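You operate a simulated robot arm through the tools that you are given. There is no shell and no other tool.

You run a simulated robot arm. Do the job below in one go: nothing can be reset, and whatever is moved stays where it is left.

## Task
Pile some things up. At the end: the beige saucer from the right end of the machine bench is on the middle part of the machine bench, with the green-banded carton from there on top of it and the white standing tile on top of that; the silver coil cylinder is on the middle part of the machine bench; whatever was shut is shut again. Leave all else as you found it, and nothing knocked over.

It is judged by the outcome, as a careful person would: the job done as asked, and still so three seconds after it is handed in. It fails if anything else is knocked over, pushed out of place, dropped, spilled or broken.

## Robot
A 6-joint arm with a three-finger gripper, fixed in place. Base frame: the origin is on the floor under the middle of its stand, x ahead of it, y to its left, z up; the work surface is at about z = 880. Units: mm, degrees, N and s.
It reaches about 1213 mm from its shoulder. Its first joint turns from -166.0 to 166.0 degrees. Payload 4.89 kg.
The TCP is the grasp point between the finger pads, 30 mm short of the fingertips. In the tool frame z runs along the fingers and y along their closing line. The gripper opens to 164 mm; its body begins 125 mm behind the TCP.
Orientation is told as [roll, pitch, yaw] about the base's x, y, z axes, in that order, counted from this pose: with the fingers straight down and closing along the base's y, the tool's x points along the base's -x, its y along +y and its z along -z.

## Interface
- The arm moves only by the tool play_rows. Its argument "motion" is a list of rows, each a list of 6 numbers: the shift along the tool's x, y, z in units of 50 mm (1.0 is 50 mm), then the turn, a rotation vector about the tool's x, y, z in units of 8 degrees (1.0 is 8 degrees). In form: [[x, y, z, wx, wy, wz], ...]. A call has 1 to 20 rows; each row shifts and turns the commanded pose from where the row before left it, along the tool's axes as they then stand. "hand" is the closure in counts, from 0 (fully open) to 255 (shut), set as the call begins (left out, the last holds). A call with a number of a shift or a turn outside -1 to 1 is refused whole. Rows are played at 5 a second. More than 50 mm and 8.6 degrees between two rows, or a gripper value outside its range, and nothing of the call is played. Where a pose cannot be reached the arm comes as near as it can. A force on the tool above 40 N (or 10 N above the force at the start of the call, whichever is more), or a blocked arm, ends the call early, and 0.2 s more pass. Each finger travels about 108 mm/s and halts on what it meets, pressing with about 32 N; the grip force reading is that of the motor and also rises with nothing between the fingers. The clock runs only during rows and for 0.2 s after the last one: add rows that do not move to give the fingers time. It gives the time, the measured TCP pose, the force on the tool (base axes), the opening and the grip force at its end, in the units of the frame above (readings bear some noise), with the torque about the TCP (base axes, N m) and any sound that the robot's microphone picked up.
- Cameras (640 x 400 px; columns grow to the right, rows downward): "scene" is fixed at [398.7, 500.1, 1452.9]; the picture's right is [0.62, 0.79, 0.00], its down [-0.24, 0.19, -0.95] and it looks along [-0.75, 0.59, 0.31] (base axes); focal length 214 px, centre (320, 200). "wrist" rides on the gripper at [76, -2, -152] in the tool frame; the picture's right is [0.02, 1.00, 0.00], its down [-0.88, 0.02, -0.47] and it looks along [-0.47, 0.01, 0.88] (tool axes); focal length 247 px, centre (320, 200). There is no depth. A picture from a camera that has moved, and an enlarged one, comes with that camera's place and axes in the base frame and with its lens.
- grab_frame(camera): a new picture of that camera. It takes no simulated time.
- move_column(by): moves the trunk up (or, below 0, down) by that many mm; the arm rides with it, the base frame stays. It gives what a move gives, with no picture.
- close_up(camera, box): a new picture of the part [left, top, right, bottom] of that camera's present view, enlarged. It takes no simulated time.
- close_job(): hands the job in; it is judged then, once.

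Nothing tells you positions but the pictures and the camera data. Unless the task says otherwise, let go and move clear before handing in.

The tools are called after "Call:" as name(argument=value, ...) on one line, values as JSON. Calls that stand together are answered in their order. play_rows: Moves the arm, as the interface text tells. Its arguments: {"type":"object","properties":{"motion":{"type":"array","items":{"type":"array","items":{"type":"number"}}},"hand":{"type":"number"}},"required":["motion"]} The other tools are called the same way: move_column (by) moves the trunk up or down; grab_frame (camera) takes a picture; close_up (camera, box) takes an enlarged picture of a part of a camera's view; close_job () hands the job in.

At the start:

```text
clock: 0.0
ee_pos: [632.9, 323.1, 1150.4]
orientation: [0.0, 0.0, 0.0]
force: [0.1, -0.2, 0.4]
torque: [-0.01, 0.03, -0.01]
gripper_width: 164.0
finger_force: 0.0
trunk travel left (down, up): [-150.0, 240.0]
```

scene: 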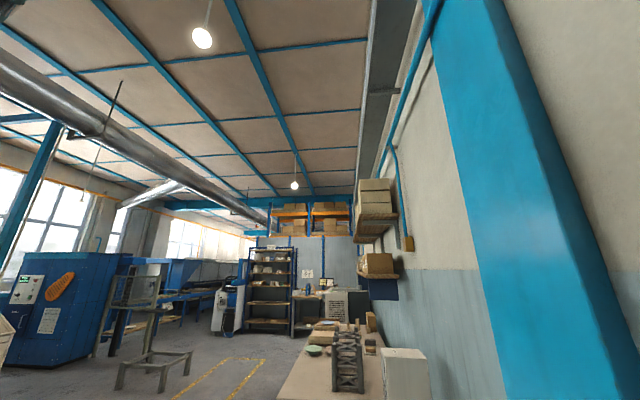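
wrist: 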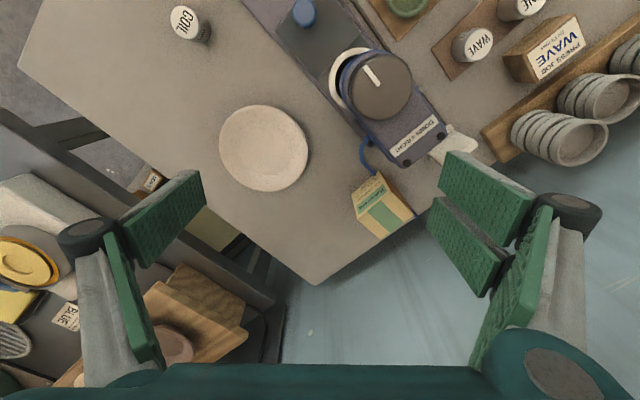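

I see a machine bench in the wrist view with a beige saucer, a green-banded carton, a "COIL" cylinder and a machine; I need closer looks before anything moves.

Call:
close_up(camera="wrist", box=[0, 0, 320, 200])

Call:
close_up(camera="wrist", box=[320, 0, 640, 200])

Call:
close_up(camera="wrist", box=[0, 160, 320, 400])

Call:
close_up(camera="scene", box=[240, 250, 480, 400])

```text
2.00 times, centred on (160, 100) of wrist
camera zoom: at [556.5, 321.7, 1303.1], right [-0.02, 1.0, 0.0], down [0.88, 0.02, 0.47], along [0.47, 0.01, -0.88], focal length 494 px, centre (640, 400)
```

zoom: 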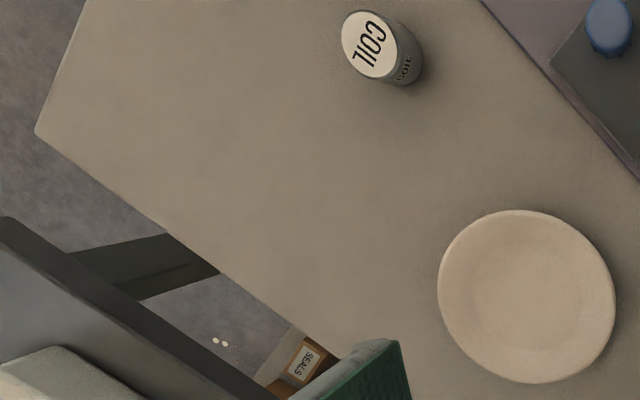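

```text
2.00 times, centred on (480, 100) of wrist
camera zoom: at [556.5, 321.7, 1303.1], right [-0.02, 1.0, 0.0], down [0.88, 0.02, 0.47], along [0.47, 0.01, -0.88], focal length 494 px, centre (0, 400)
```

zoom: 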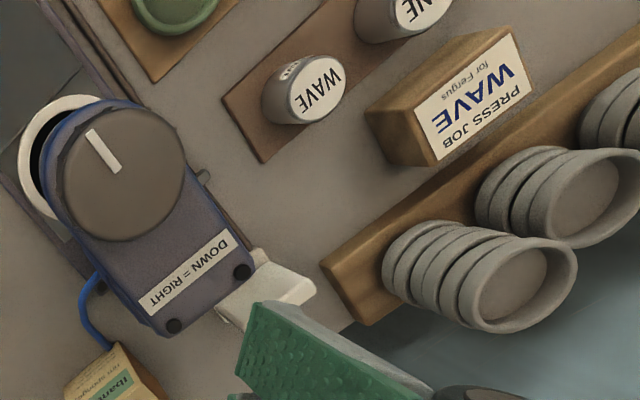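

```text
1.67 times, centred on (160, 280) of wrist
camera zoom: at [556.5, 321.7, 1303.1], right [-0.02, 1.0, 0.0], down [0.88, 0.02, 0.47], along [0.47, 0.01, -0.88], focal length 412 px, centre (587, 67)
```

zoom: 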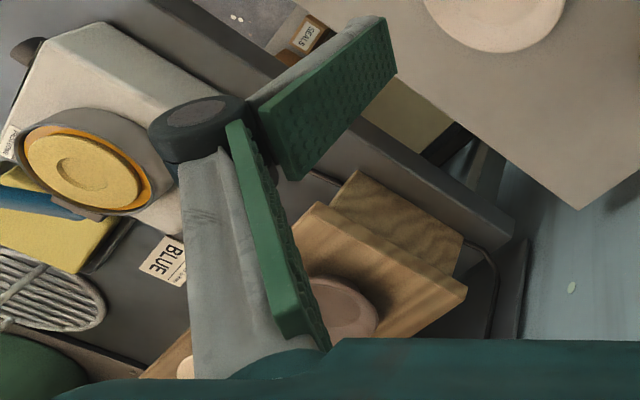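

```text
2.67 times, centred on (360, 325) of scene
camera zoom: at [398.7, 500.1, 1452.9], right [0.62, 0.79, 0.0], down [-0.24, 0.19, -0.95], along [-0.75, 0.59, 0.31], focal length 572 px, centre (213, -133)
```

zoom: 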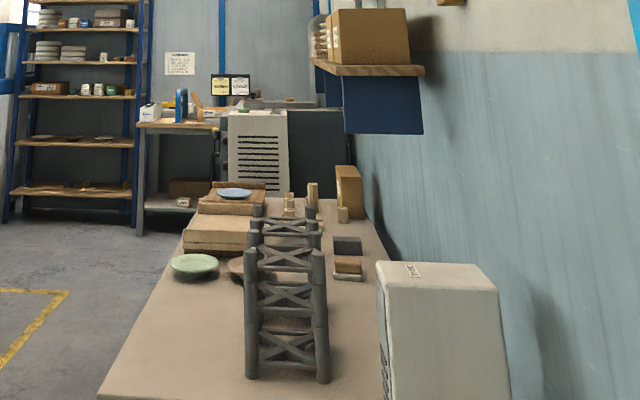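

The bench with the saucer, carton and COIL tin runs diagonally, with its end edge from about (563,-128) to (1012,316). I'll raise the trunk for a wider view.

Call:
move_column(by=200)

Call:
grab_frame(camera="wrist")

```text
clock: 2.2
ee_pos: [633.3, 322.2, 1352.6]
orientation: [0.0, 0.0, 0.0]
force: [0.9, -0.8, -0.6]
torque: [0.04, 0.08, -0.01]
gripper_width: 164.2
finger_force: 0.1
trunk travel left (down, up): [-350.0, 40.0]
```

```text
taken
camera wrist: at [556.5, 321.7, 1502.9], right [-0.02, 1.0, 0.0], down [0.88, 0.02, 0.47], along [0.47, 0.01, -0.88], focal length 247 px, centre (320, 200)
```

wrist: 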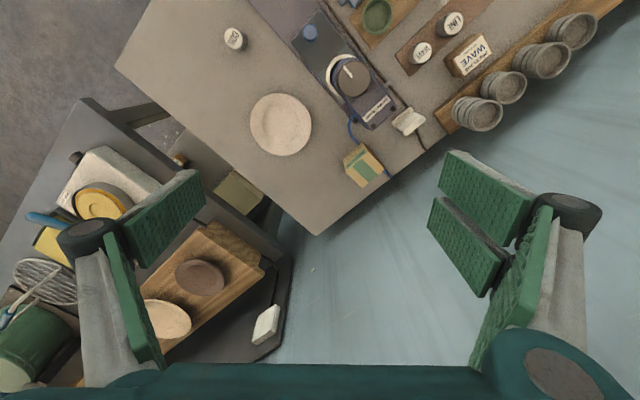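

Several similar objects exist on a lower bench to the side (brown and beige saucers, a white piece). I'll pan the wrist camera to survey the whole bench toward +y.

Call:
play_rows(motion=[[0, 0, 0, 0, 0, -1], [0, 0, 0, 0, 0, -1], [0, 0, 0, 0, 0, -1], [0, 0, 0, 0, 0, -1], [0, 0, 0, 0, 0, -1], [0, 0, 0, 0, 0, -1], [0, 0, 0, 0, 0, -1], [0, 0, 0, 0, 0, -1], [0, 0, 0, 0, 0, -1], [0, 0, 0, 0, 0, -1], [0, 0, 0, 0, 0, -1], [0, 0, 0, 0, 0, -1]])

Call:
grab_frame(camera="wrist")

```text
clock: 4.8
ee_pos: [633.1, 322.9, 1351.6]
orientation: [0.0, 0.0, 96.2]
force: [0.0, -0.2, -0.6]
torque: [0.03, 0.0, -0.02]
gripper_width: 164.0
finger_force: 0.2
trunk travel left (down, up): [-350.0, 40.0]
```

```text
taken
camera wrist: at [642.5, 247.8, 1503.2], right [-0.99, -0.13, 0.0], down [-0.11, 0.87, 0.47], along [-0.06, 0.47, -0.88], focal length 247 px, centre (320, 200)
```

wrist: 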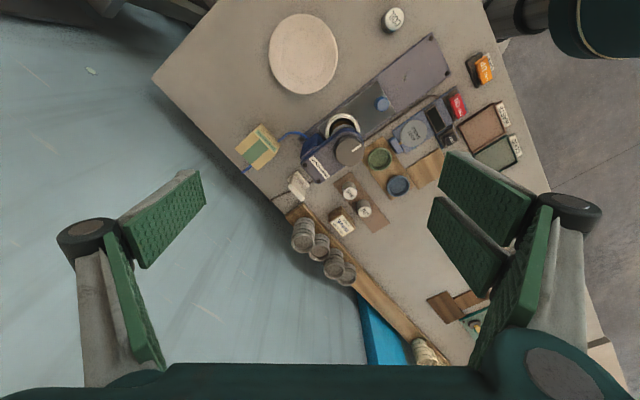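

The bench extends toward the lower right of this picture, with many items on its middle part. I'll zoom in on them.

Call:
close_up(camera="wrist", box=[220, 60, 380, 160])

Call:
close_up(camera="wrist", box=[270, 130, 430, 230])

Call:
close_up(camera="wrist", box=[360, 0, 600, 150])

Call:
close_up(camera="wrist", box=[400, 80, 640, 230])

Call:
close_up(camera="wrist", box=[340, 230, 640, 400])

```text
4.00 times, centred on (300, 110) of wrist
camera zoom: at [642.5, 247.8, 1503.2], right [-0.99, -0.13, 0.0], down [-0.11, 0.87, 0.47], along [-0.06, 0.47, -0.88], focal length 988 px, centre (400, 560)
```

zoom: 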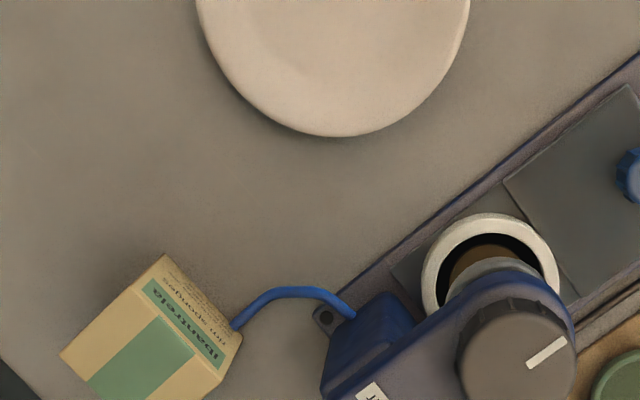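

```text
4.00 times, centred on (350, 180) of wrist
camera zoom: at [642.5, 247.8, 1503.2], right [-0.99, -0.13, 0.0], down [-0.11, 0.87, 0.47], along [-0.06, 0.47, -0.88], focal length 988 px, centre (200, 280)
```

zoom: 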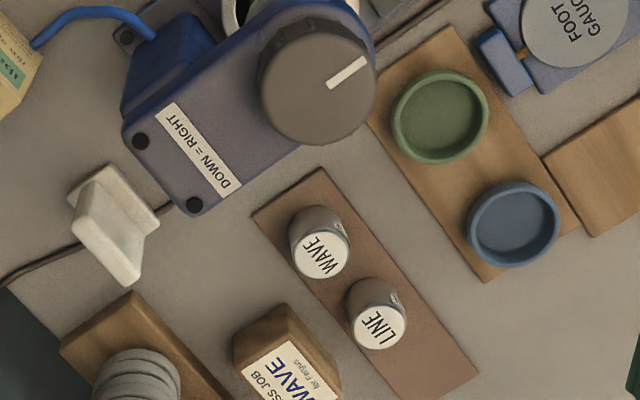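

```text
2.67 times, centred on (480, 75) of wrist
camera zoom: at [642.5, 247.8, 1503.2], right [-0.99, -0.13, 0.0], down [-0.11, 0.87, 0.47], along [-0.06, 0.47, -0.88], focal length 659 px, centre (-107, 533)
```

zoom: 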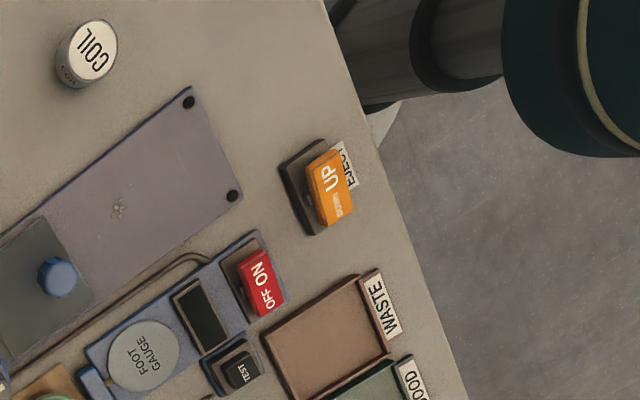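

```text
2.67 times, centred on (520, 155) of wrist
camera zoom: at [642.5, 247.8, 1503.2], right [-0.99, -0.13, 0.0], down [-0.11, 0.87, 0.47], along [-0.06, 0.47, -0.88], focal length 659 px, centre (-213, 320)
```

zoom: 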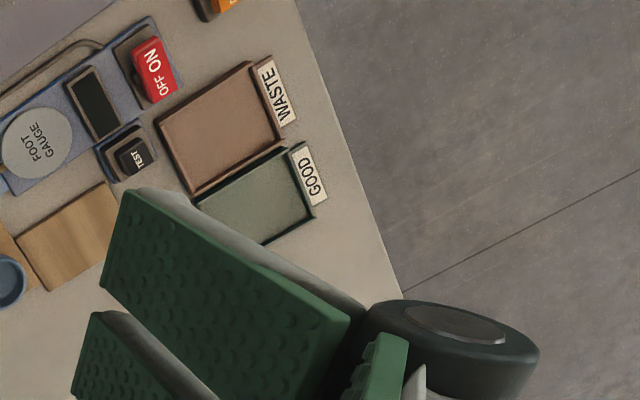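

```text
2.13 times, centred on (490, 315) of wrist
camera zoom: at [642.5, 247.8, 1503.2], right [-0.99, -0.13, 0.0], down [-0.11, 0.87, 0.47], along [-0.06, 0.47, -0.88], focal length 527 px, centre (-43, -45)
```

zoom: 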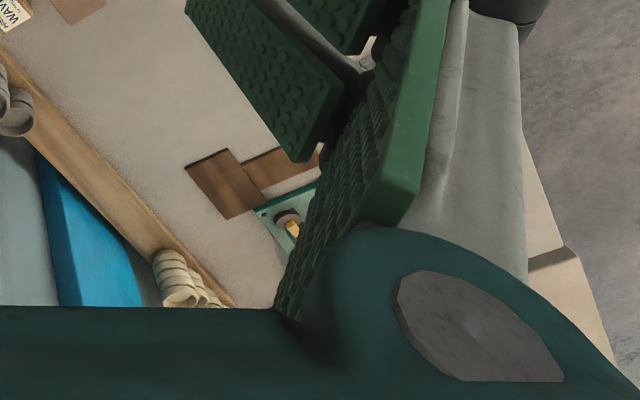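

The white piece behind the machine on the bench looks like a standing tile. I'll move the camera along the bench to survey the middle and left parts.

Call:
play_rows(motion=[[-0.7, 0.68, 0, 0, 0, 0], [-0.7, 0.68, 0, 0, 0, 0], [-0.7, 0.68, 0, 0, 0, 0], [-0.7, 0.68, 0, 0, 0, 0], [-0.7, 0.68, 0, 0, 0, 0], [-0.7, 0.68, 0, 0, 0, 0], [-0.7, 0.68, 0, 0, 0, 0], [-0.7, 0.68, 0, 0, 0, 0]])

Call:
grab_frame(camera="wrist")

Call:
grab_frame(camera="scene")

```text
clock: 6.6
ee_pos: [333.2, 573.6, 1351.0]
orientation: [0.0, 0.0, 96.0]
force: [1.3, -0.4, 0.2]
torque: [0.05, 0.11, -0.02]
gripper_width: 163.8
finger_force: 0.2
trunk travel left (down, up): [-350.0, 40.0]
```

```text
taken
camera wrist: at [342.9, 497.5, 1502.5], right [-0.99, -0.13, 0.0], down [-0.11, 0.87, 0.47], along [-0.06, 0.47, -0.88], focal length 247 px, centre (320, 200)
```

wrist: 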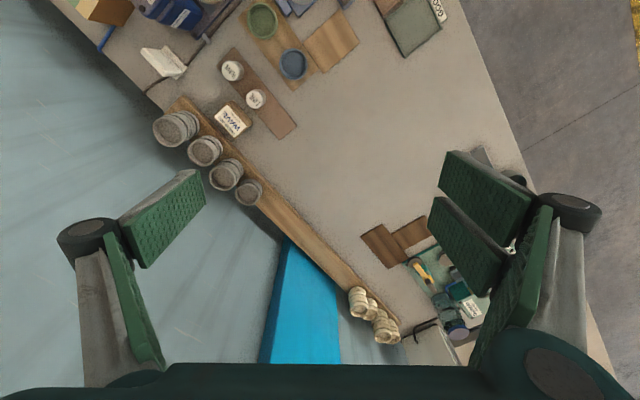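

```text
taken
```

scene: 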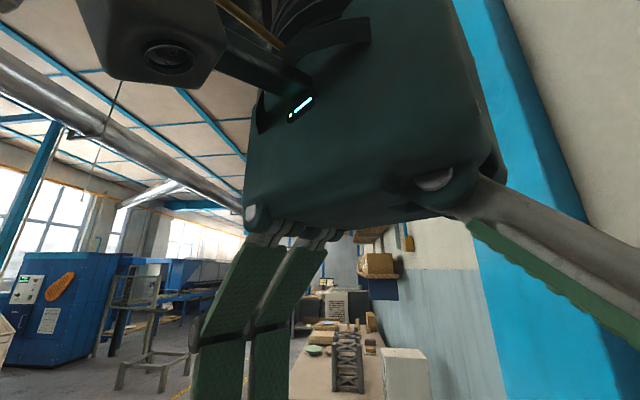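

The bench continues left past a clear area near (200,640). I'll rotate the camera more to see the left end.

Call:
play_rows(motion=[[0, 0, 0, 0, 0, -1], [0, 0, 0, 0, 0, -1], [0, 0, 0, 0, 0, -1], [0, 0, 0, 0, 0, -1], [0, 0, 0, 0, 0, -1], [0, 0, 0, 0, 0, -1]])

Call:
grab_frame(camera="wrist")

```text
clock: 8.0
ee_pos: [333.9, 571.5, 1351.5]
orientation: [0.0, 0.1, 144.1]
force: [1.0, 0.4, 0.3]
torque: [0.02, 0.05, 0.04]
gripper_width: 164.1
finger_force: 0.0
trunk travel left (down, up): [-350.0, 40.0]
```

```text
taken
camera wrist: at [396.2, 530.1, 1502.9], right [-0.57, -0.82, 0.0], down [-0.72, 0.5, 0.47], along [-0.39, 0.27, -0.88], focal length 247 px, centre (320, 200)
```

wrist: 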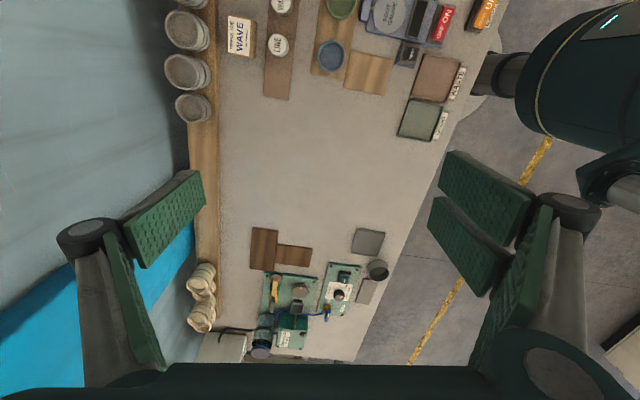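

The middle part seems to be the clear stretch around (200,640). Now I go back above the right end to study the saucer, carton, tile and machine closely.

Call:
play_rows(motion=[[0.866, 0.286, 0, 0, 0, 0], [0.866, 0.286, 0, 0, 0, 0], [0.866, 0.286, 0, 0, 0, 0], [0.866, 0.286, 0, 0, 0, 0], [0.866, 0.286, 0, 0, 0, 0], [0.866, 0.286, 0, 0, 0, 0], [0.866, 0.286, 0, 0, 0, 0], [0.866, 0.286, 0, 0, 0, 0], [0.866, 0.286, 0, 0, 0, 0], [0.866, 0.286, 0, 0, 0, 0], [0, 0, 0, 0, 0, 1], [0, 0, 0, 0, 0, 1], [0, 0, 0, 0, 0, 1], [0, 0, 0, 0, 0, 1], [0, 0, 0, 0, 0, 1], [0, 0, 0, 0, 0, 1], [0, 0, 0, 0, 0, 1], [0, 0, 0, 0, 0, 1], [0, 0, 0, 0, 0, 1], [0, 0, 0, 0, 0, 1]])

Call:
grab_frame(camera="wrist")

```text
clock: 12.2
ee_pos: [600.0, 203.1, 1352.6]
orientation: [0.0, -0.1, 63.9]
force: [0.2, -0.6, 0.0]
torque: [0.02, 0.02, -0.01]
gripper_width: 164.2
finger_force: 0.0
trunk travel left (down, up): [-350.0, 40.0]
```

```text
taken
camera wrist: at [567.0, 134.0, 1503.1], right [-0.91, 0.42, 0.0], down [0.37, 0.8, 0.47], along [0.2, 0.43, -0.88], focal length 247 px, centre (320, 200)
```

wrist: 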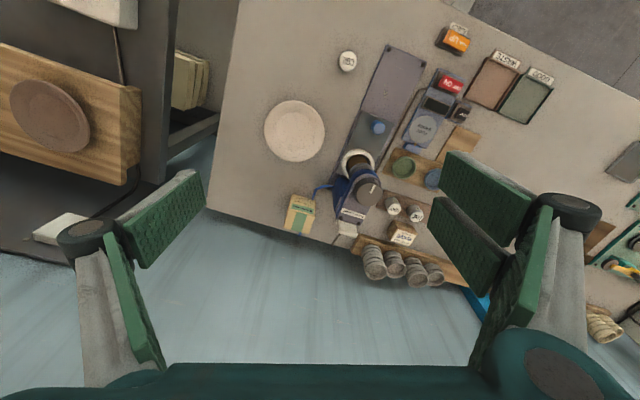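

A good overview: saucer, carton, COIL tin and machine are all at this end. I'll zoom on each.

Call:
close_up(camera="wrist", box=[280, 160, 400, 235])

Call:
close_up(camera="wrist", box=[320, 30, 480, 130])

Call:
close_up(camera="wrist", box=[320, 100, 480, 200])

Call:
close_up(camera="wrist", box=[0, 0, 256, 160])

Call:
close_up(camera="wrist", box=[0, 160, 160, 260])

```text
5.33 times, centred on (340, 198) of wrist
camera zoom: at [567.0, 134.0, 1503.1], right [-0.91, 0.42, 0.0], down [0.37, 0.8, 0.47], along [0.2, 0.43, -0.88], focal length 1317 px, centre (213, 213)
```

zoom: 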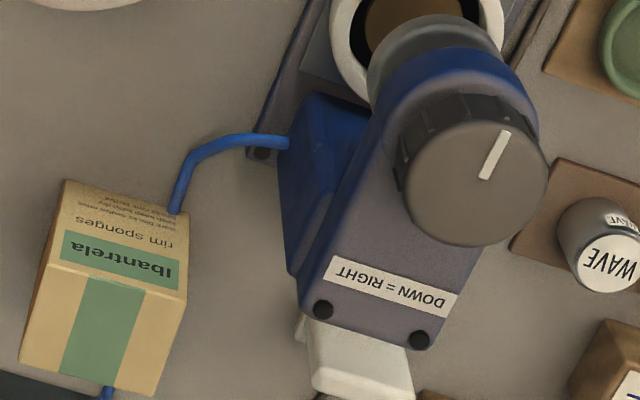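

```text
4.00 times, centred on (400, 80) of wrist
camera zoom: at [567.0, 134.0, 1503.1], right [-0.91, 0.42, 0.0], down [0.37, 0.8, 0.47], along [0.2, 0.43, -0.88], focal length 988 px, centre (0, 680)
```

zoom: 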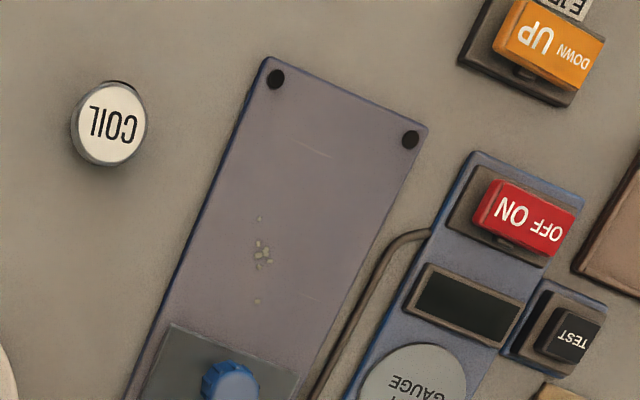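

```text
4.00 times, centred on (400, 150) of wrist
camera zoom: at [567.0, 134.0, 1503.1], right [-0.91, 0.42, 0.0], down [0.37, 0.8, 0.47], along [0.2, 0.43, -0.88], focal length 988 px, centre (0, 400)
```

zoom: 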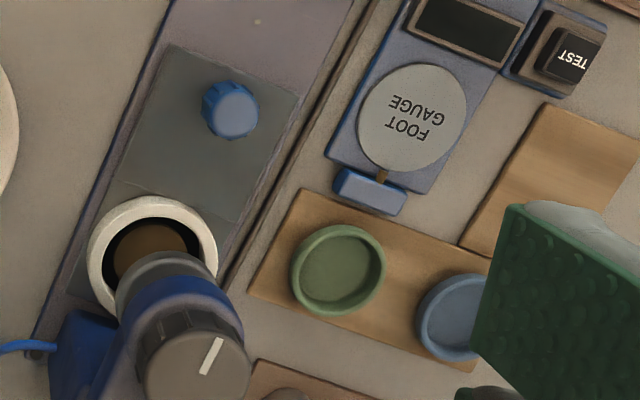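

```text
2.50 times, centred on (128, 80) of wrist
camera zoom: at [567.0, 134.0, 1503.1], right [-0.91, 0.42, 0.0], down [0.37, 0.8, 0.47], along [0.2, 0.43, -0.88], focal length 617 px, centre (800, 500)
```

zoom: 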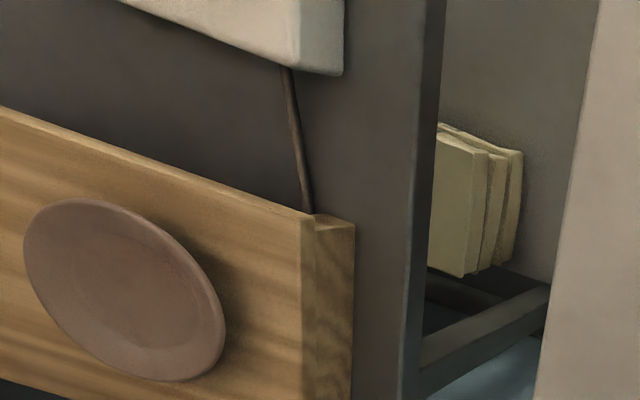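

```text
4.00 times, centred on (80, 210) of wrist
camera zoom: at [567.0, 134.0, 1503.1], right [-0.91, 0.42, 0.0], down [0.37, 0.8, 0.47], along [0.2, 0.43, -0.88], focal length 988 px, centre (1280, 160)
```

zoom: 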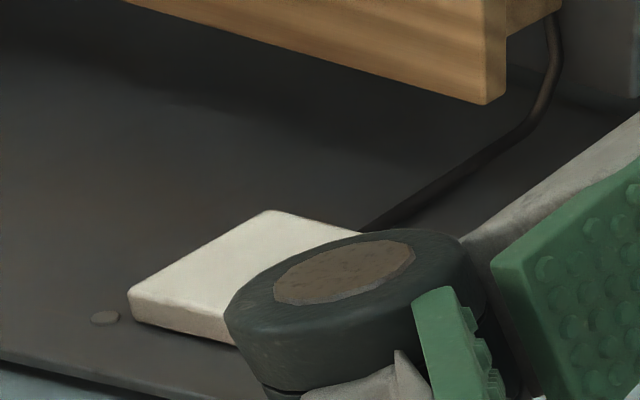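

The white piece behind the press is partly hidden here, so I need another angle on it. I'll reposition to look along +x from near (500,520).

Call:
play_rows(motion=[[-0.765, 0.5, 0, 0, 0, 0], [-0.765, 0.5, 0, 0, 0, 0], [-0.765, 0.5, 0, 0, 0, 0], [-0.765, 0.5, 0, 0, 0, 0], [-0.765, 0.5, 0, 0, 0, 0], [-0.765, 0.5, 0, 0, 0, 0], [-0.765, 0.5, 0, 0, 0, 0], [0, 0, 0, 0, 0, 1], [0, 0, 0, 0, 0, 1], [0, 0, 0, 0, 0, 1], [0, 0, 0, 0, 0, 1], [0, 0, 0, 0, 0, 1], [0, 0, 0, 0, 0, 1], [0, 0, 0, 0, 0, 1], [0, 0, 0, 0, 0, 1]])

Call:
grab_frame(camera="wrist")

Call:
close_up(camera="wrist", box=[200, 80, 360, 180])

```text
clock: 15.4
ee_pos: [560.3, 519.5, 1350.3]
orientation: [0.1, 0.0, -0.2]
force: [0.3, -0.5, -0.5]
torque: [-0.01, 0.02, -0.01]
gripper_width: 164.2
finger_force: 0.1
trunk travel left (down, up): [-350.0, 40.0]
```

```text
taken
camera wrist: at [482.8, 518.2, 1502.7], right [-0.02, 1.0, 0.0], down [0.88, 0.02, 0.47], along [0.47, 0.01, -0.88], focal length 247 px, centre (320, 200)
```

wrist: 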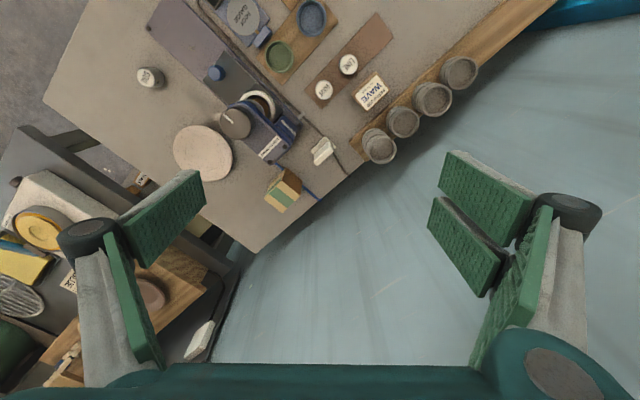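

```text
4.00 times, centred on (280, 130) of wrist
camera zoom: at [482.8, 518.2, 1502.7], right [-0.02, 1.0, 0.0], down [0.88, 0.02, 0.47], along [0.47, 0.01, -0.88], focal length 988 px, centre (480, 480)
```

zoom: 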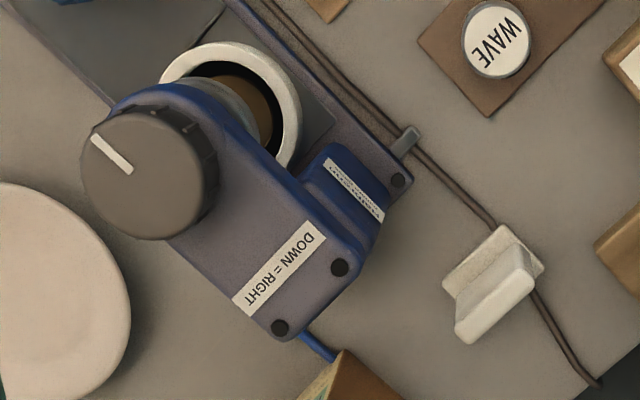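

Call:
close_up(camera="wrist", box=[300, 125, 348, 155])

Call:
close_up(camera="wrist", box=[150, 290, 246, 350])

Call:
close_up(camera="wrist", box=[250, 160, 314, 220])

Call:
close_up(camera="wrist", box=[0, 140, 160, 240])

Call:
close_up(camera="wrist", box=[0, 230, 240, 380])

```text
13.33 times, centred on (324, 140) of wrist
camera zoom: at [482.8, 518.2, 1502.7], right [-0.02, 1.0, 0.0], down [0.88, 0.02, 0.47], along [0.47, 0.01, -0.88], focal length 3293 px, centre (267, 1000)
```

zoom: 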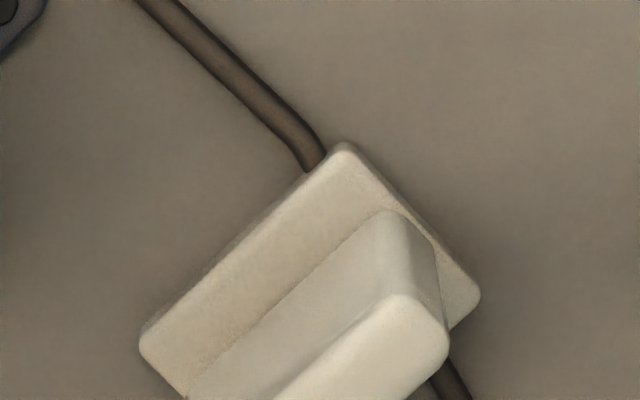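

```text
6.67 times, centred on (198, 320) of wrist
camera zoom: at [482.8, 518.2, 1502.7], right [-0.02, 1.0, 0.0], down [0.88, 0.02, 0.47], along [0.47, 0.01, -0.88], focal length 1646 px, centre (1133, -600)
```

zoom: 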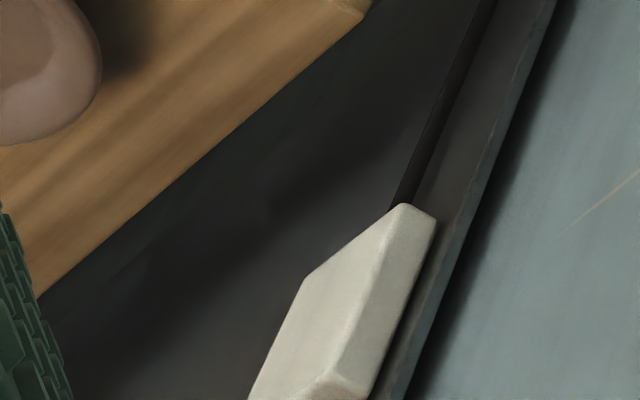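

```text
6.67 times, centred on (282, 190) of wrist
camera zoom: at [482.8, 518.2, 1502.7], right [-0.02, 1.0, 0.0], down [0.88, 0.02, 0.47], along [0.47, 0.01, -0.88], focal length 1646 px, centre (573, 267)
```

zoom: 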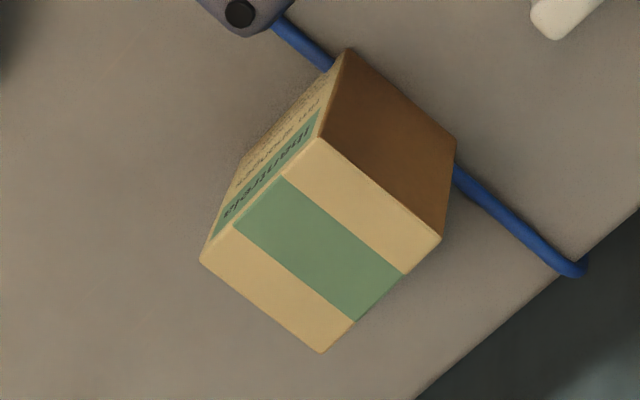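

```text
4.00 times, centred on (80, 190) of wrist
camera zoom: at [482.8, 518.2, 1502.7], right [-0.02, 1.0, 0.0], down [0.88, 0.02, 0.47], along [0.47, 0.01, -0.88], focal length 988 px, centre (1280, 240)
```

zoom: 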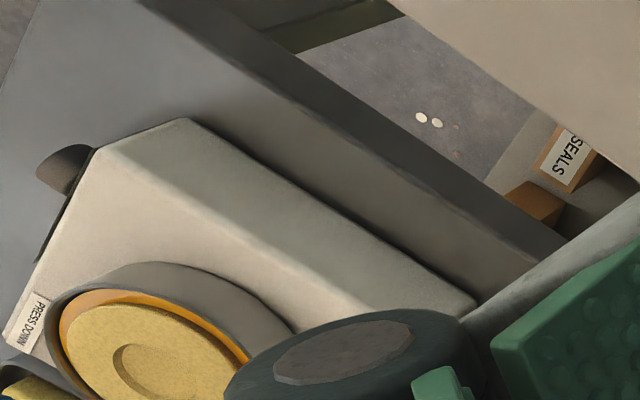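

```text
2.67 times, centred on (120, 305) of wrist
camera zoom: at [482.8, 518.2, 1502.7], right [-0.02, 1.0, 0.0], down [0.88, 0.02, 0.47], along [0.47, 0.01, -0.88], focal length 659 px, centre (853, -80)
```

zoom: 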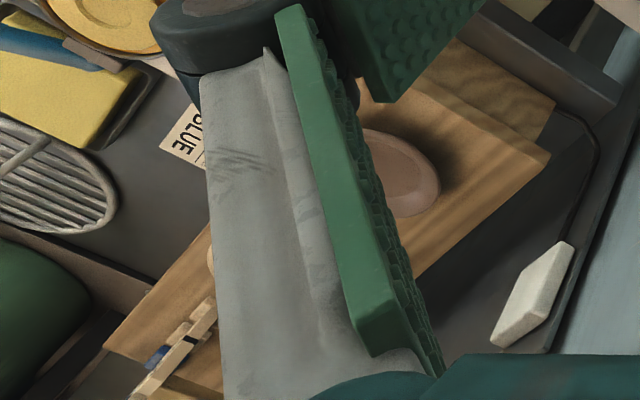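

The white piece behind the press has a foot plate and an upright slab and sits over a cable. There is another white slab on a dark surface to the right, perhaps around (1070,200,1100). I'll look over there from higher up.

Call:
move_column(by=40)

Call:
play_rows(motion=[[0.133, -0.933, 0, 0, 0, 0], [0.133, -0.933, 0, 0, 0, 0], [0.133, -0.933, 0, 0, 0, 0], [0.133, -0.933, 0, 0, 0, 0], [0.133, -0.933, 0, 0, 0, 0], [0.133, -0.933, 0, 0, 0, 0], [0.133, -0.933, 0, 0, 0, 0], [0.133, -0.933, 0, 0, 0, 0], [0.133, -0.933, 0, 0, 0, 0], [0, 0, 0, 0, 0, 1], [0, 0, 0, 0, 0, 1], [0, 0, 0, 0, 0, 1]])

Call:
grab_frame(camera="wrist")

```text
clock: 16.2
ee_pos: [560.2, 519.0, 1390.8]
orientation: [0.0, 0.0, 0.0]
force: [1.1, -0.4, -0.8]
torque: [-0.05, 0.0, 0.03]
gripper_width: 164.0
finger_force: 0.1
trunk travel left (down, up): [-390.0, 0.0]
```

```text
clock: 18.8
ee_pos: [499.5, 98.5, 1390.3]
orientation: [0.0, 0.0, -24.2]
force: [-0.2, 0.8, 0.0]
torque: [-0.06, -0.01, -0.01]
gripper_width: 163.6
finger_force: 0.0
trunk travel left (down, up): [-390.0, 0.0]
```

```text
taken
camera wrist: at [429.4, 129.4, 1542.3], right [0.39, 0.92, 0.0], down [0.81, -0.34, 0.47], along [0.44, -0.18, -0.88], focal length 247 px, centre (320, 200)
```

wrist: 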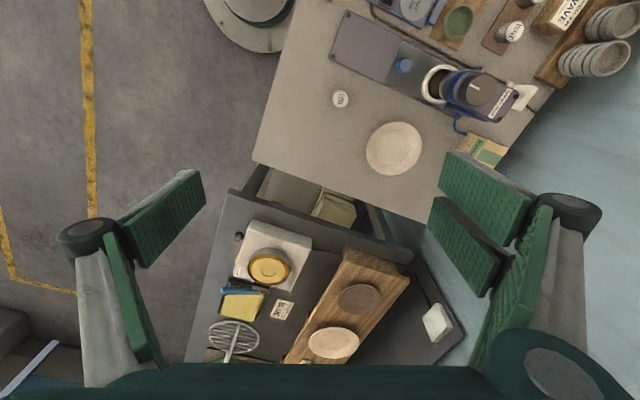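

The dark bench to the right is a separate one, with another beige saucer and a flat-looking white slab. I'll compare both white pieces and the COIL tin in detail.

Call:
close_up(camera="wrist", box=[410, 295, 474, 345])

Call:
close_up(camera="wrist", box=[440, 70, 560, 145])

Call:
close_up(camera="wrist", box=[200, 160, 440, 380])

Call:
close_up(camera="wrist", box=[310, 60, 440, 190])

```text
8.00 times, centred on (442, 320) of wrist
camera zoom: at [429.4, 129.4, 1542.3], right [0.39, 0.92, 0.0], down [0.81, -0.34, 0.47], along [0.44, -0.18, -0.88], focal length 1976 px, centre (-656, -760)
```

zoom: 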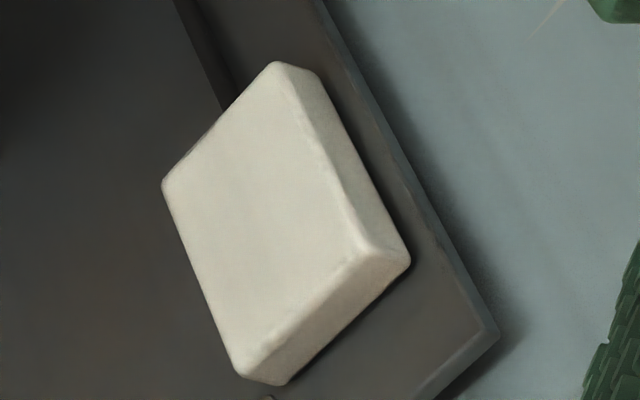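

```text
5.33 times, centred on (500, 108) of wrist
camera zoom: at [429.4, 129.4, 1542.3], right [0.39, 0.92, 0.0], down [0.81, -0.34, 0.47], along [0.44, -0.18, -0.88], focal length 1317 px, centre (-640, 693)
```

zoom: 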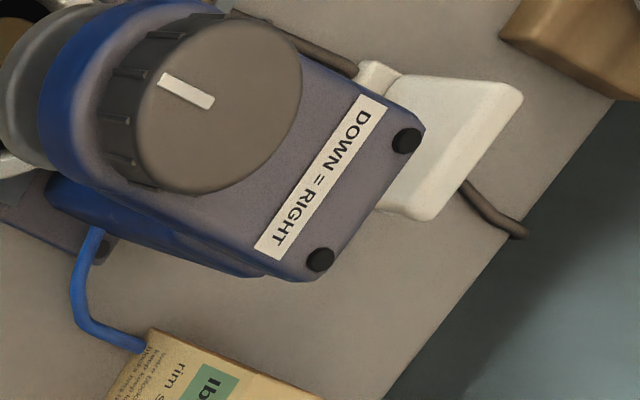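

```text
1.82 times, centred on (320, 270) of wrist
camera zoom: at [429.4, 129.4, 1542.3], right [0.39, 0.92, 0.0], down [0.81, -0.34, 0.47], along [0.44, -0.18, -0.88], focal length 449 px, centre (320, 73)
```

zoom: 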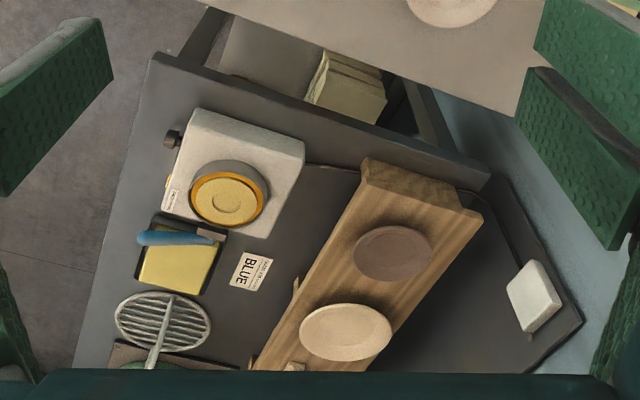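

```text
3.08 times, centred on (375, 125) of wrist
camera zoom: at [429.4, 129.4, 1542.3], right [0.39, 0.92, 0.0], down [0.81, -0.34, 0.47], along [0.44, -0.18, -0.88], focal length 760 px, centre (151, 431)
```

zoom: 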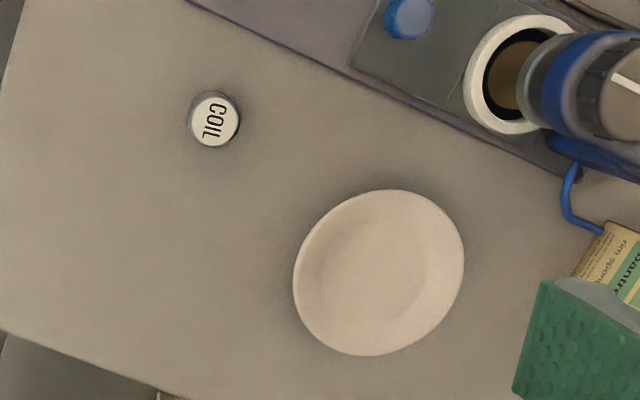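

The piece on the machine bench is an inverted-T standing tile, the kind potters use as a test tile. That is the white standing tile; the other one lies flat on a different bench. Now I go lower above the saucer to measure things.

Call:
play_rows(motion=[[-0.4325, 0.751, 0, 0, 0, 0], [-0.4325, 0.751, 0, 0, 0, 0], [-0.4325, 0.751, 0, 0, 0, 0], [-0.4325, 0.751, 0, 0, 0, 0], [0, 0, 0, 0, 0, -0.961], [0, 0, 0, 0, 0, -0.961], [0, 0, 0, 0, 0, -0.961], [0, 0, 0, 0, 0, -0.961], [0, 0, 0, 0, 0, -0.961], [0, 0, 0, 0, 0, -0.961], [0, 0, 0, 0, 0, -0.961], [0, 0, 0, 0, 0, -0.961], [0, 0, 0, 0, 0, -0.961]])

Call:
move_column(by=-240)

Call:
grab_frame(camera="wrist")

```text
clock: 21.6
ee_pos: [638.9, 201.1, 1391.2]
orientation: [0.0, -0.1, 45.3]
force: [0.5, 0.1, 0.2]
torque: [-0.03, 0.02, 0.02]
gripper_width: 164.0
finger_force: 0.0
trunk travel left (down, up): [-390.0, 0.0]
```

```text
clock: 24.1
ee_pos: [639.0, 200.6, 1151.2]
orientation: [-0.1, 0.0, 45.3]
force: [-0.4, 0.5, 0.1]
torque: [-0.01, -0.03, -0.01]
gripper_width: 164.0
finger_force: 0.0
trunk travel left (down, up): [-150.0, 240.0]
```

```text
taken
camera wrist: at [586.1, 146.0, 1302.9], right [-0.72, 0.69, 0.0], down [0.61, 0.64, 0.47], along [0.33, 0.34, -0.88], focal length 247 px, centre (320, 200)
```

wrist: 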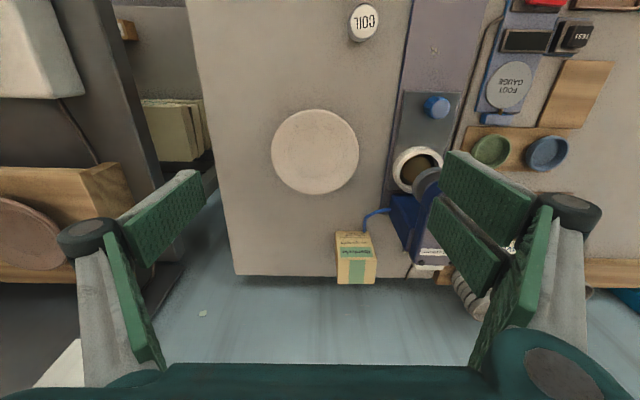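

Call:
close_up(camera="wrist", box=[252, 90, 380, 210])

Call:
close_up(camera="wrist", box=[310, 200, 470, 300])

Call:
close_up(camera="wrist", box=[330, 0, 410, 50])

```text
3.33 times, centred on (316, 150) of wrist
camera zoom: at [586.1, 146.0, 1302.9], right [-0.72, 0.69, 0.0], down [0.61, 0.64, 0.47], along [0.33, 0.34, -0.88], focal length 823 px, centre (333, 367)
```

zoom: 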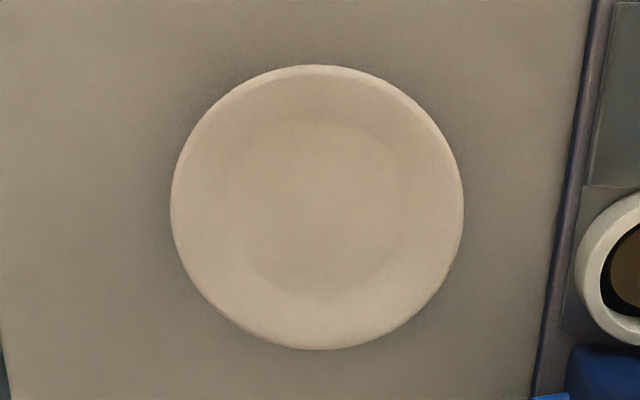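

```text
4.00 times, centred on (390, 250) of wrist
camera zoom: at [586.1, 146.0, 1302.9], right [-0.72, 0.69, 0.0], down [0.61, 0.64, 0.47], along [0.33, 0.34, -0.88], focal length 988 px, centre (40, 0)
```

zoom: 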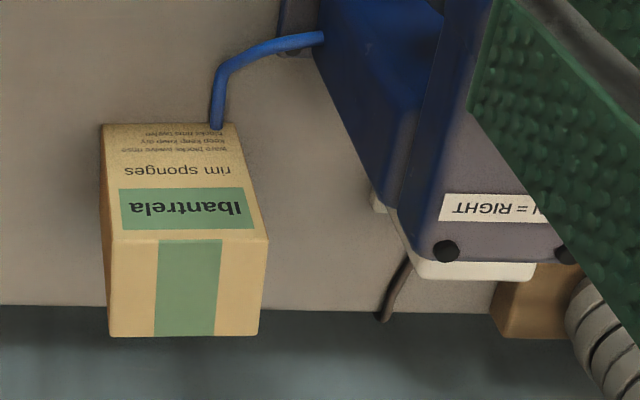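

```text
8.00 times, centred on (370, 25) of wrist
camera zoom: at [586.1, 146.0, 1302.9], right [-0.72, 0.69, 0.0], down [0.61, 0.64, 0.47], along [0.33, 0.34, -0.88], focal length 1976 px, centre (-80, 1600)
```

zoom: 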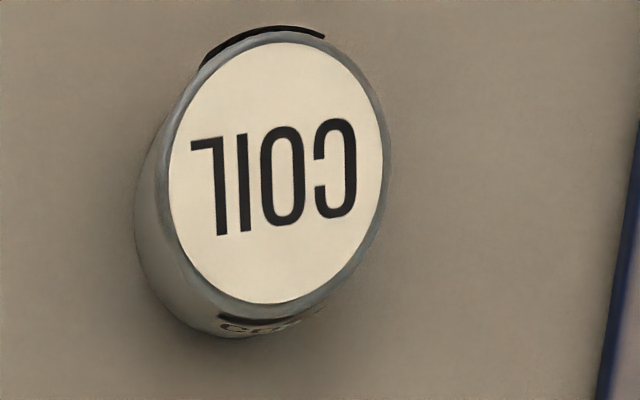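

Measured so far: the saucer rim is about 148 mm across, centred near (678,230). The carton is about 69×61×86 mm, centred near (768,432). I'll centre over the saucer and descend partway to check alignment.

Call:
play_rows(motion=[[-0.5, -0.066, 0, 0, 0, 0], [-0.476, -0.066, 0, 0, 0, 0], [0, 0, 0.7, 0, 0, 0], [0, 0, 0.7, 0, 0, 0], [0, 0, 0.6, 0, 0, 0], [0, 0, 0, 0, 0, 0]], hand=0)

Call:
grab_frame(camera="wrist")

Call:
grab_frame(camera="scene")

```text
clock: 25.5
ee_pos: [677.4, 231.5, 1049.7]
orientation: [0.1, 0.0, 45.2]
force: [0.0, 0.0, -0.3]
torque: [-0.02, 0.06, 0.02]
gripper_width: 164.2
finger_force: 0.1
trunk travel left (down, up): [-150.0, 240.0]
```

```text
taken
camera wrist: at [623.6, 176.5, 1201.7], right [-0.72, 0.69, 0.0], down [0.61, 0.64, 0.47], along [0.33, 0.34, -0.88], focal length 247 px, centre (320, 200)
```

wrist: 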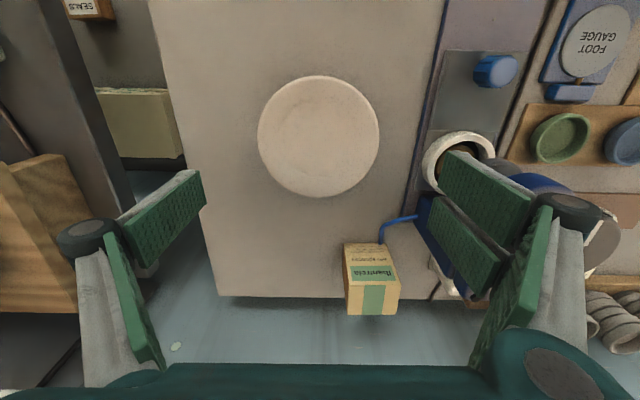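

```text
taken
```

scene: 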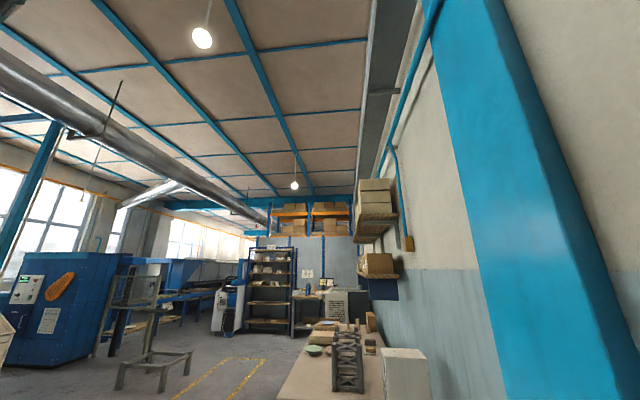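

Call:
close_up(camera="wrist", box=[240, 60, 400, 210])

Call:
close_up(camera="wrist", box=[400, 120, 640, 400])

```text
2.67 times, centred on (320, 135) of wrist
camera zoom: at [623.6, 176.5, 1201.7], right [-0.72, 0.69, 0.0], down [0.61, 0.64, 0.47], along [0.33, 0.34, -0.88], focal length 659 px, centre (320, 373)
```

zoom: 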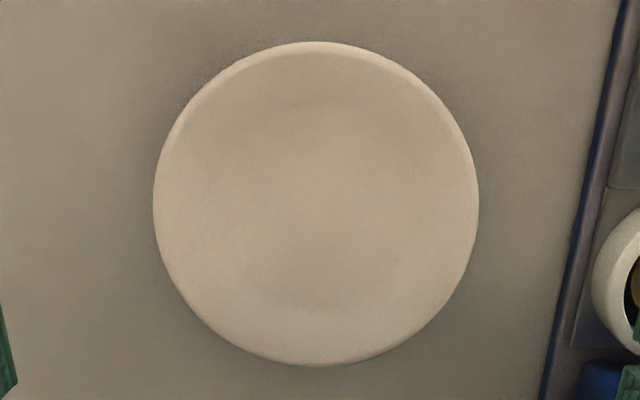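

```text
1.43 times, centred on (520, 260) of wrist
camera zoom: at [623.6, 176.5, 1201.7], right [-0.72, 0.69, 0.0], down [0.61, 0.64, 0.47], along [0.33, 0.34, -0.88], focal length 353 px, centre (34, 114)
```

zoom: 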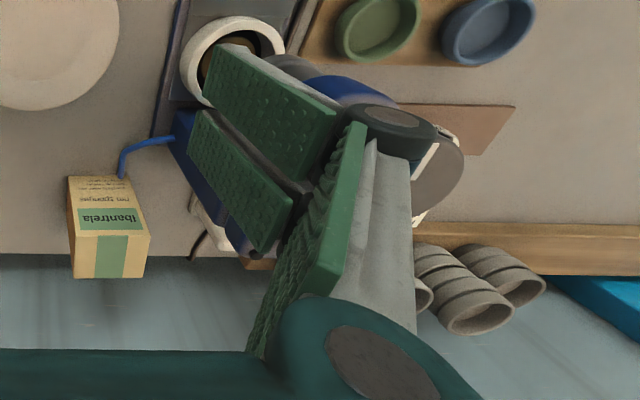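

The open fingertips appear to sit only about 5–10 mm below the TCP, because they swing in an arc. So I need to go down to about z=898 for the saucer rim; I'll correct the centring and descend in stages.

Call:
play_rows(motion=[[-0.08, -0.056, 0.4, 0, 0, 0], [0, 0, 0.7, 0, 0, 0], [0, 0, 0.7, 0, 0, 0], [0, 0, 0.4, 0, 0, 0], [0, 0, 0, 0, 0, 0]], hand=0)

Call:
grab_frame(camera="wrist")

```text
clock: 26.7
ee_pos: [681.5, 229.6, 941.3]
orientation: [-0.1, 0.0, 45.3]
force: [0.1, -0.4, -0.4]
torque: [-0.01, 0.02, 0.0]
gripper_width: 163.9
finger_force: 0.1
trunk travel left (down, up): [-150.0, 240.0]
```

```text
taken
camera wrist: at [629.4, 176.3, 1093.2], right [-0.72, 0.69, 0.0], down [0.61, 0.64, 0.47], along [0.33, 0.34, -0.88], focal length 247 px, centre (320, 200)
```

wrist: 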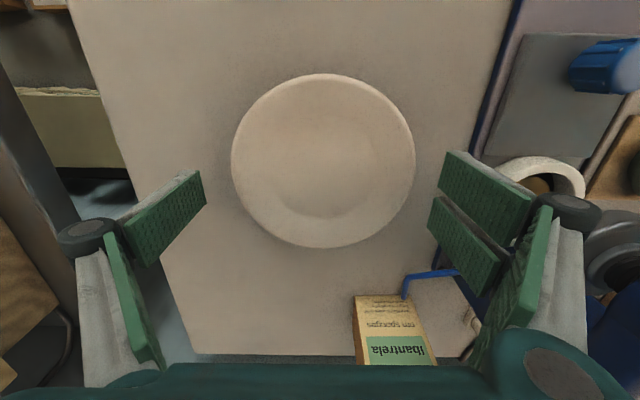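

Call:
close_up(camera="wrist", box=[220, 60, 428, 260])

```text
2.00 times, centred on (324, 160) of wrist
camera zoom: at [629.4, 176.3, 1093.2], right [-0.72, 0.69, 0.0], down [0.61, 0.64, 0.47], along [0.33, 0.34, -0.88], focal length 494 px, centre (312, 280)
```

zoom: 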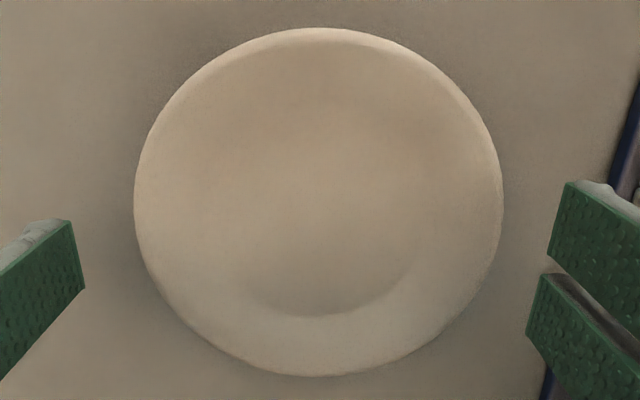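

Refined: the rim is at about z=908, diameter about 145 mm, with a 2 mm offset left to correct. Descending and closing on the rim.

Call:
play_rows(motion=[[0, 0.038, 0.2, 0, 0, 0], [0, 0, 0.4, 0, 0, 0], [0, 0, 0.226, 0, 0, 0], [0, 0, 0, 0, 0, 0]], hand=0)

Call:
grab_frame(camera="wrist")

```text
clock: 27.7
ee_pos: [682.8, 233.8, 900.1]
orientation: [0.0, -0.1, 45.2]
force: [-0.1, 0.5, -0.1]
torque: [0.04, 0.02, 0.02]
gripper_width: 164.1
finger_force: 0.1
trunk travel left (down, up): [-150.0, 240.0]
```

```text
taken
camera wrist: at [629.7, 178.7, 1051.9], right [-0.72, 0.69, 0.0], down [0.61, 0.64, 0.47], along [0.33, 0.34, -0.88], focal length 247 px, centre (320, 200)
```

wrist: 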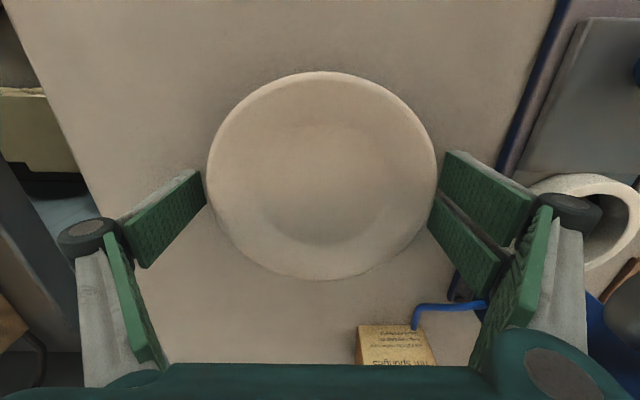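

Call:
play_rows(motion=[[0, 0, 0, 0, 0, 0], [0, 0, 0, 0, 0, 0], [0, 0, 0, 0, 0, 0], [0, 0, 0, 0, 0, 0]], hand=90)

Call:
grab_frame(camera="wrist")

```text
clock: 28.7
ee_pos: [682.7, 233.8, 901.1]
orientation: [0.0, 0.0, 45.2]
force: [1.6, -0.4, 6.7]
torque: [0.2, 0.22, -0.08]
gripper_width: 142.1
finger_force: 31.8
trunk travel left (down, up): [-150.0, 240.0]
```

```text
taken
camera wrist: at [629.5, 178.7, 1052.3], right [-0.72, 0.69, 0.0], down [0.61, 0.64, 0.47], along [0.33, 0.34, -0.88], focal length 247 px, centre (320, 200)
```

wrist: 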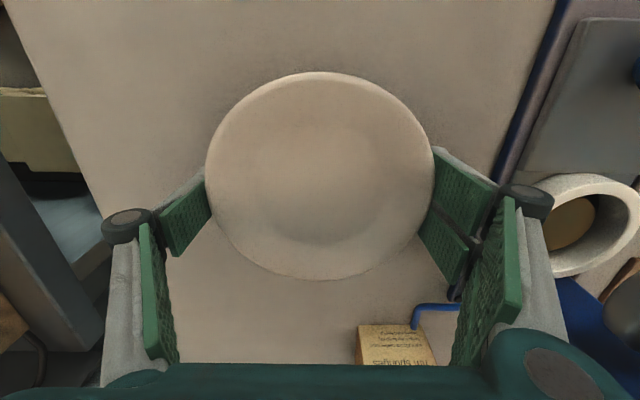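

The saucer is gripped at 142 mm with about 32 N. I'll lift slightly to test the hold.

Call:
play_rows(motion=[[0, 0, -0.1, 0, 0, 0], [0, 0, -0.2, 0, 0, 0], [0, 0, -0.3, 0, 0, 0], [0, 0, 0, 0, 0, 0]])

Call:
grab_frame(camera="wrist")

```text
clock: 29.7
ee_pos: [682.9, 231.3, 929.4]
orientation: [0.0, -0.1, 45.2]
force: [-0.8, 0.4, -2.7]
torque: [0.0, -0.03, 0.01]
gripper_width: 141.8
finger_force: 31.7
trunk travel left (down, up): [-150.0, 240.0]
```

```text
taken
camera wrist: at [628.6, 177.7, 1081.0], right [-0.72, 0.69, 0.0], down [0.61, 0.64, 0.47], along [0.33, 0.34, -0.88], focal length 247 px, centre (320, 200)
```

wrist: 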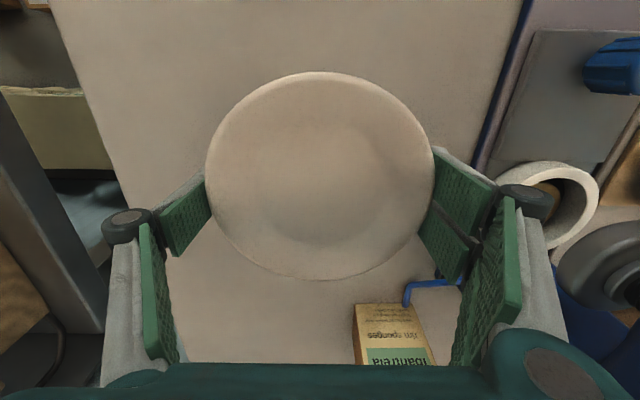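

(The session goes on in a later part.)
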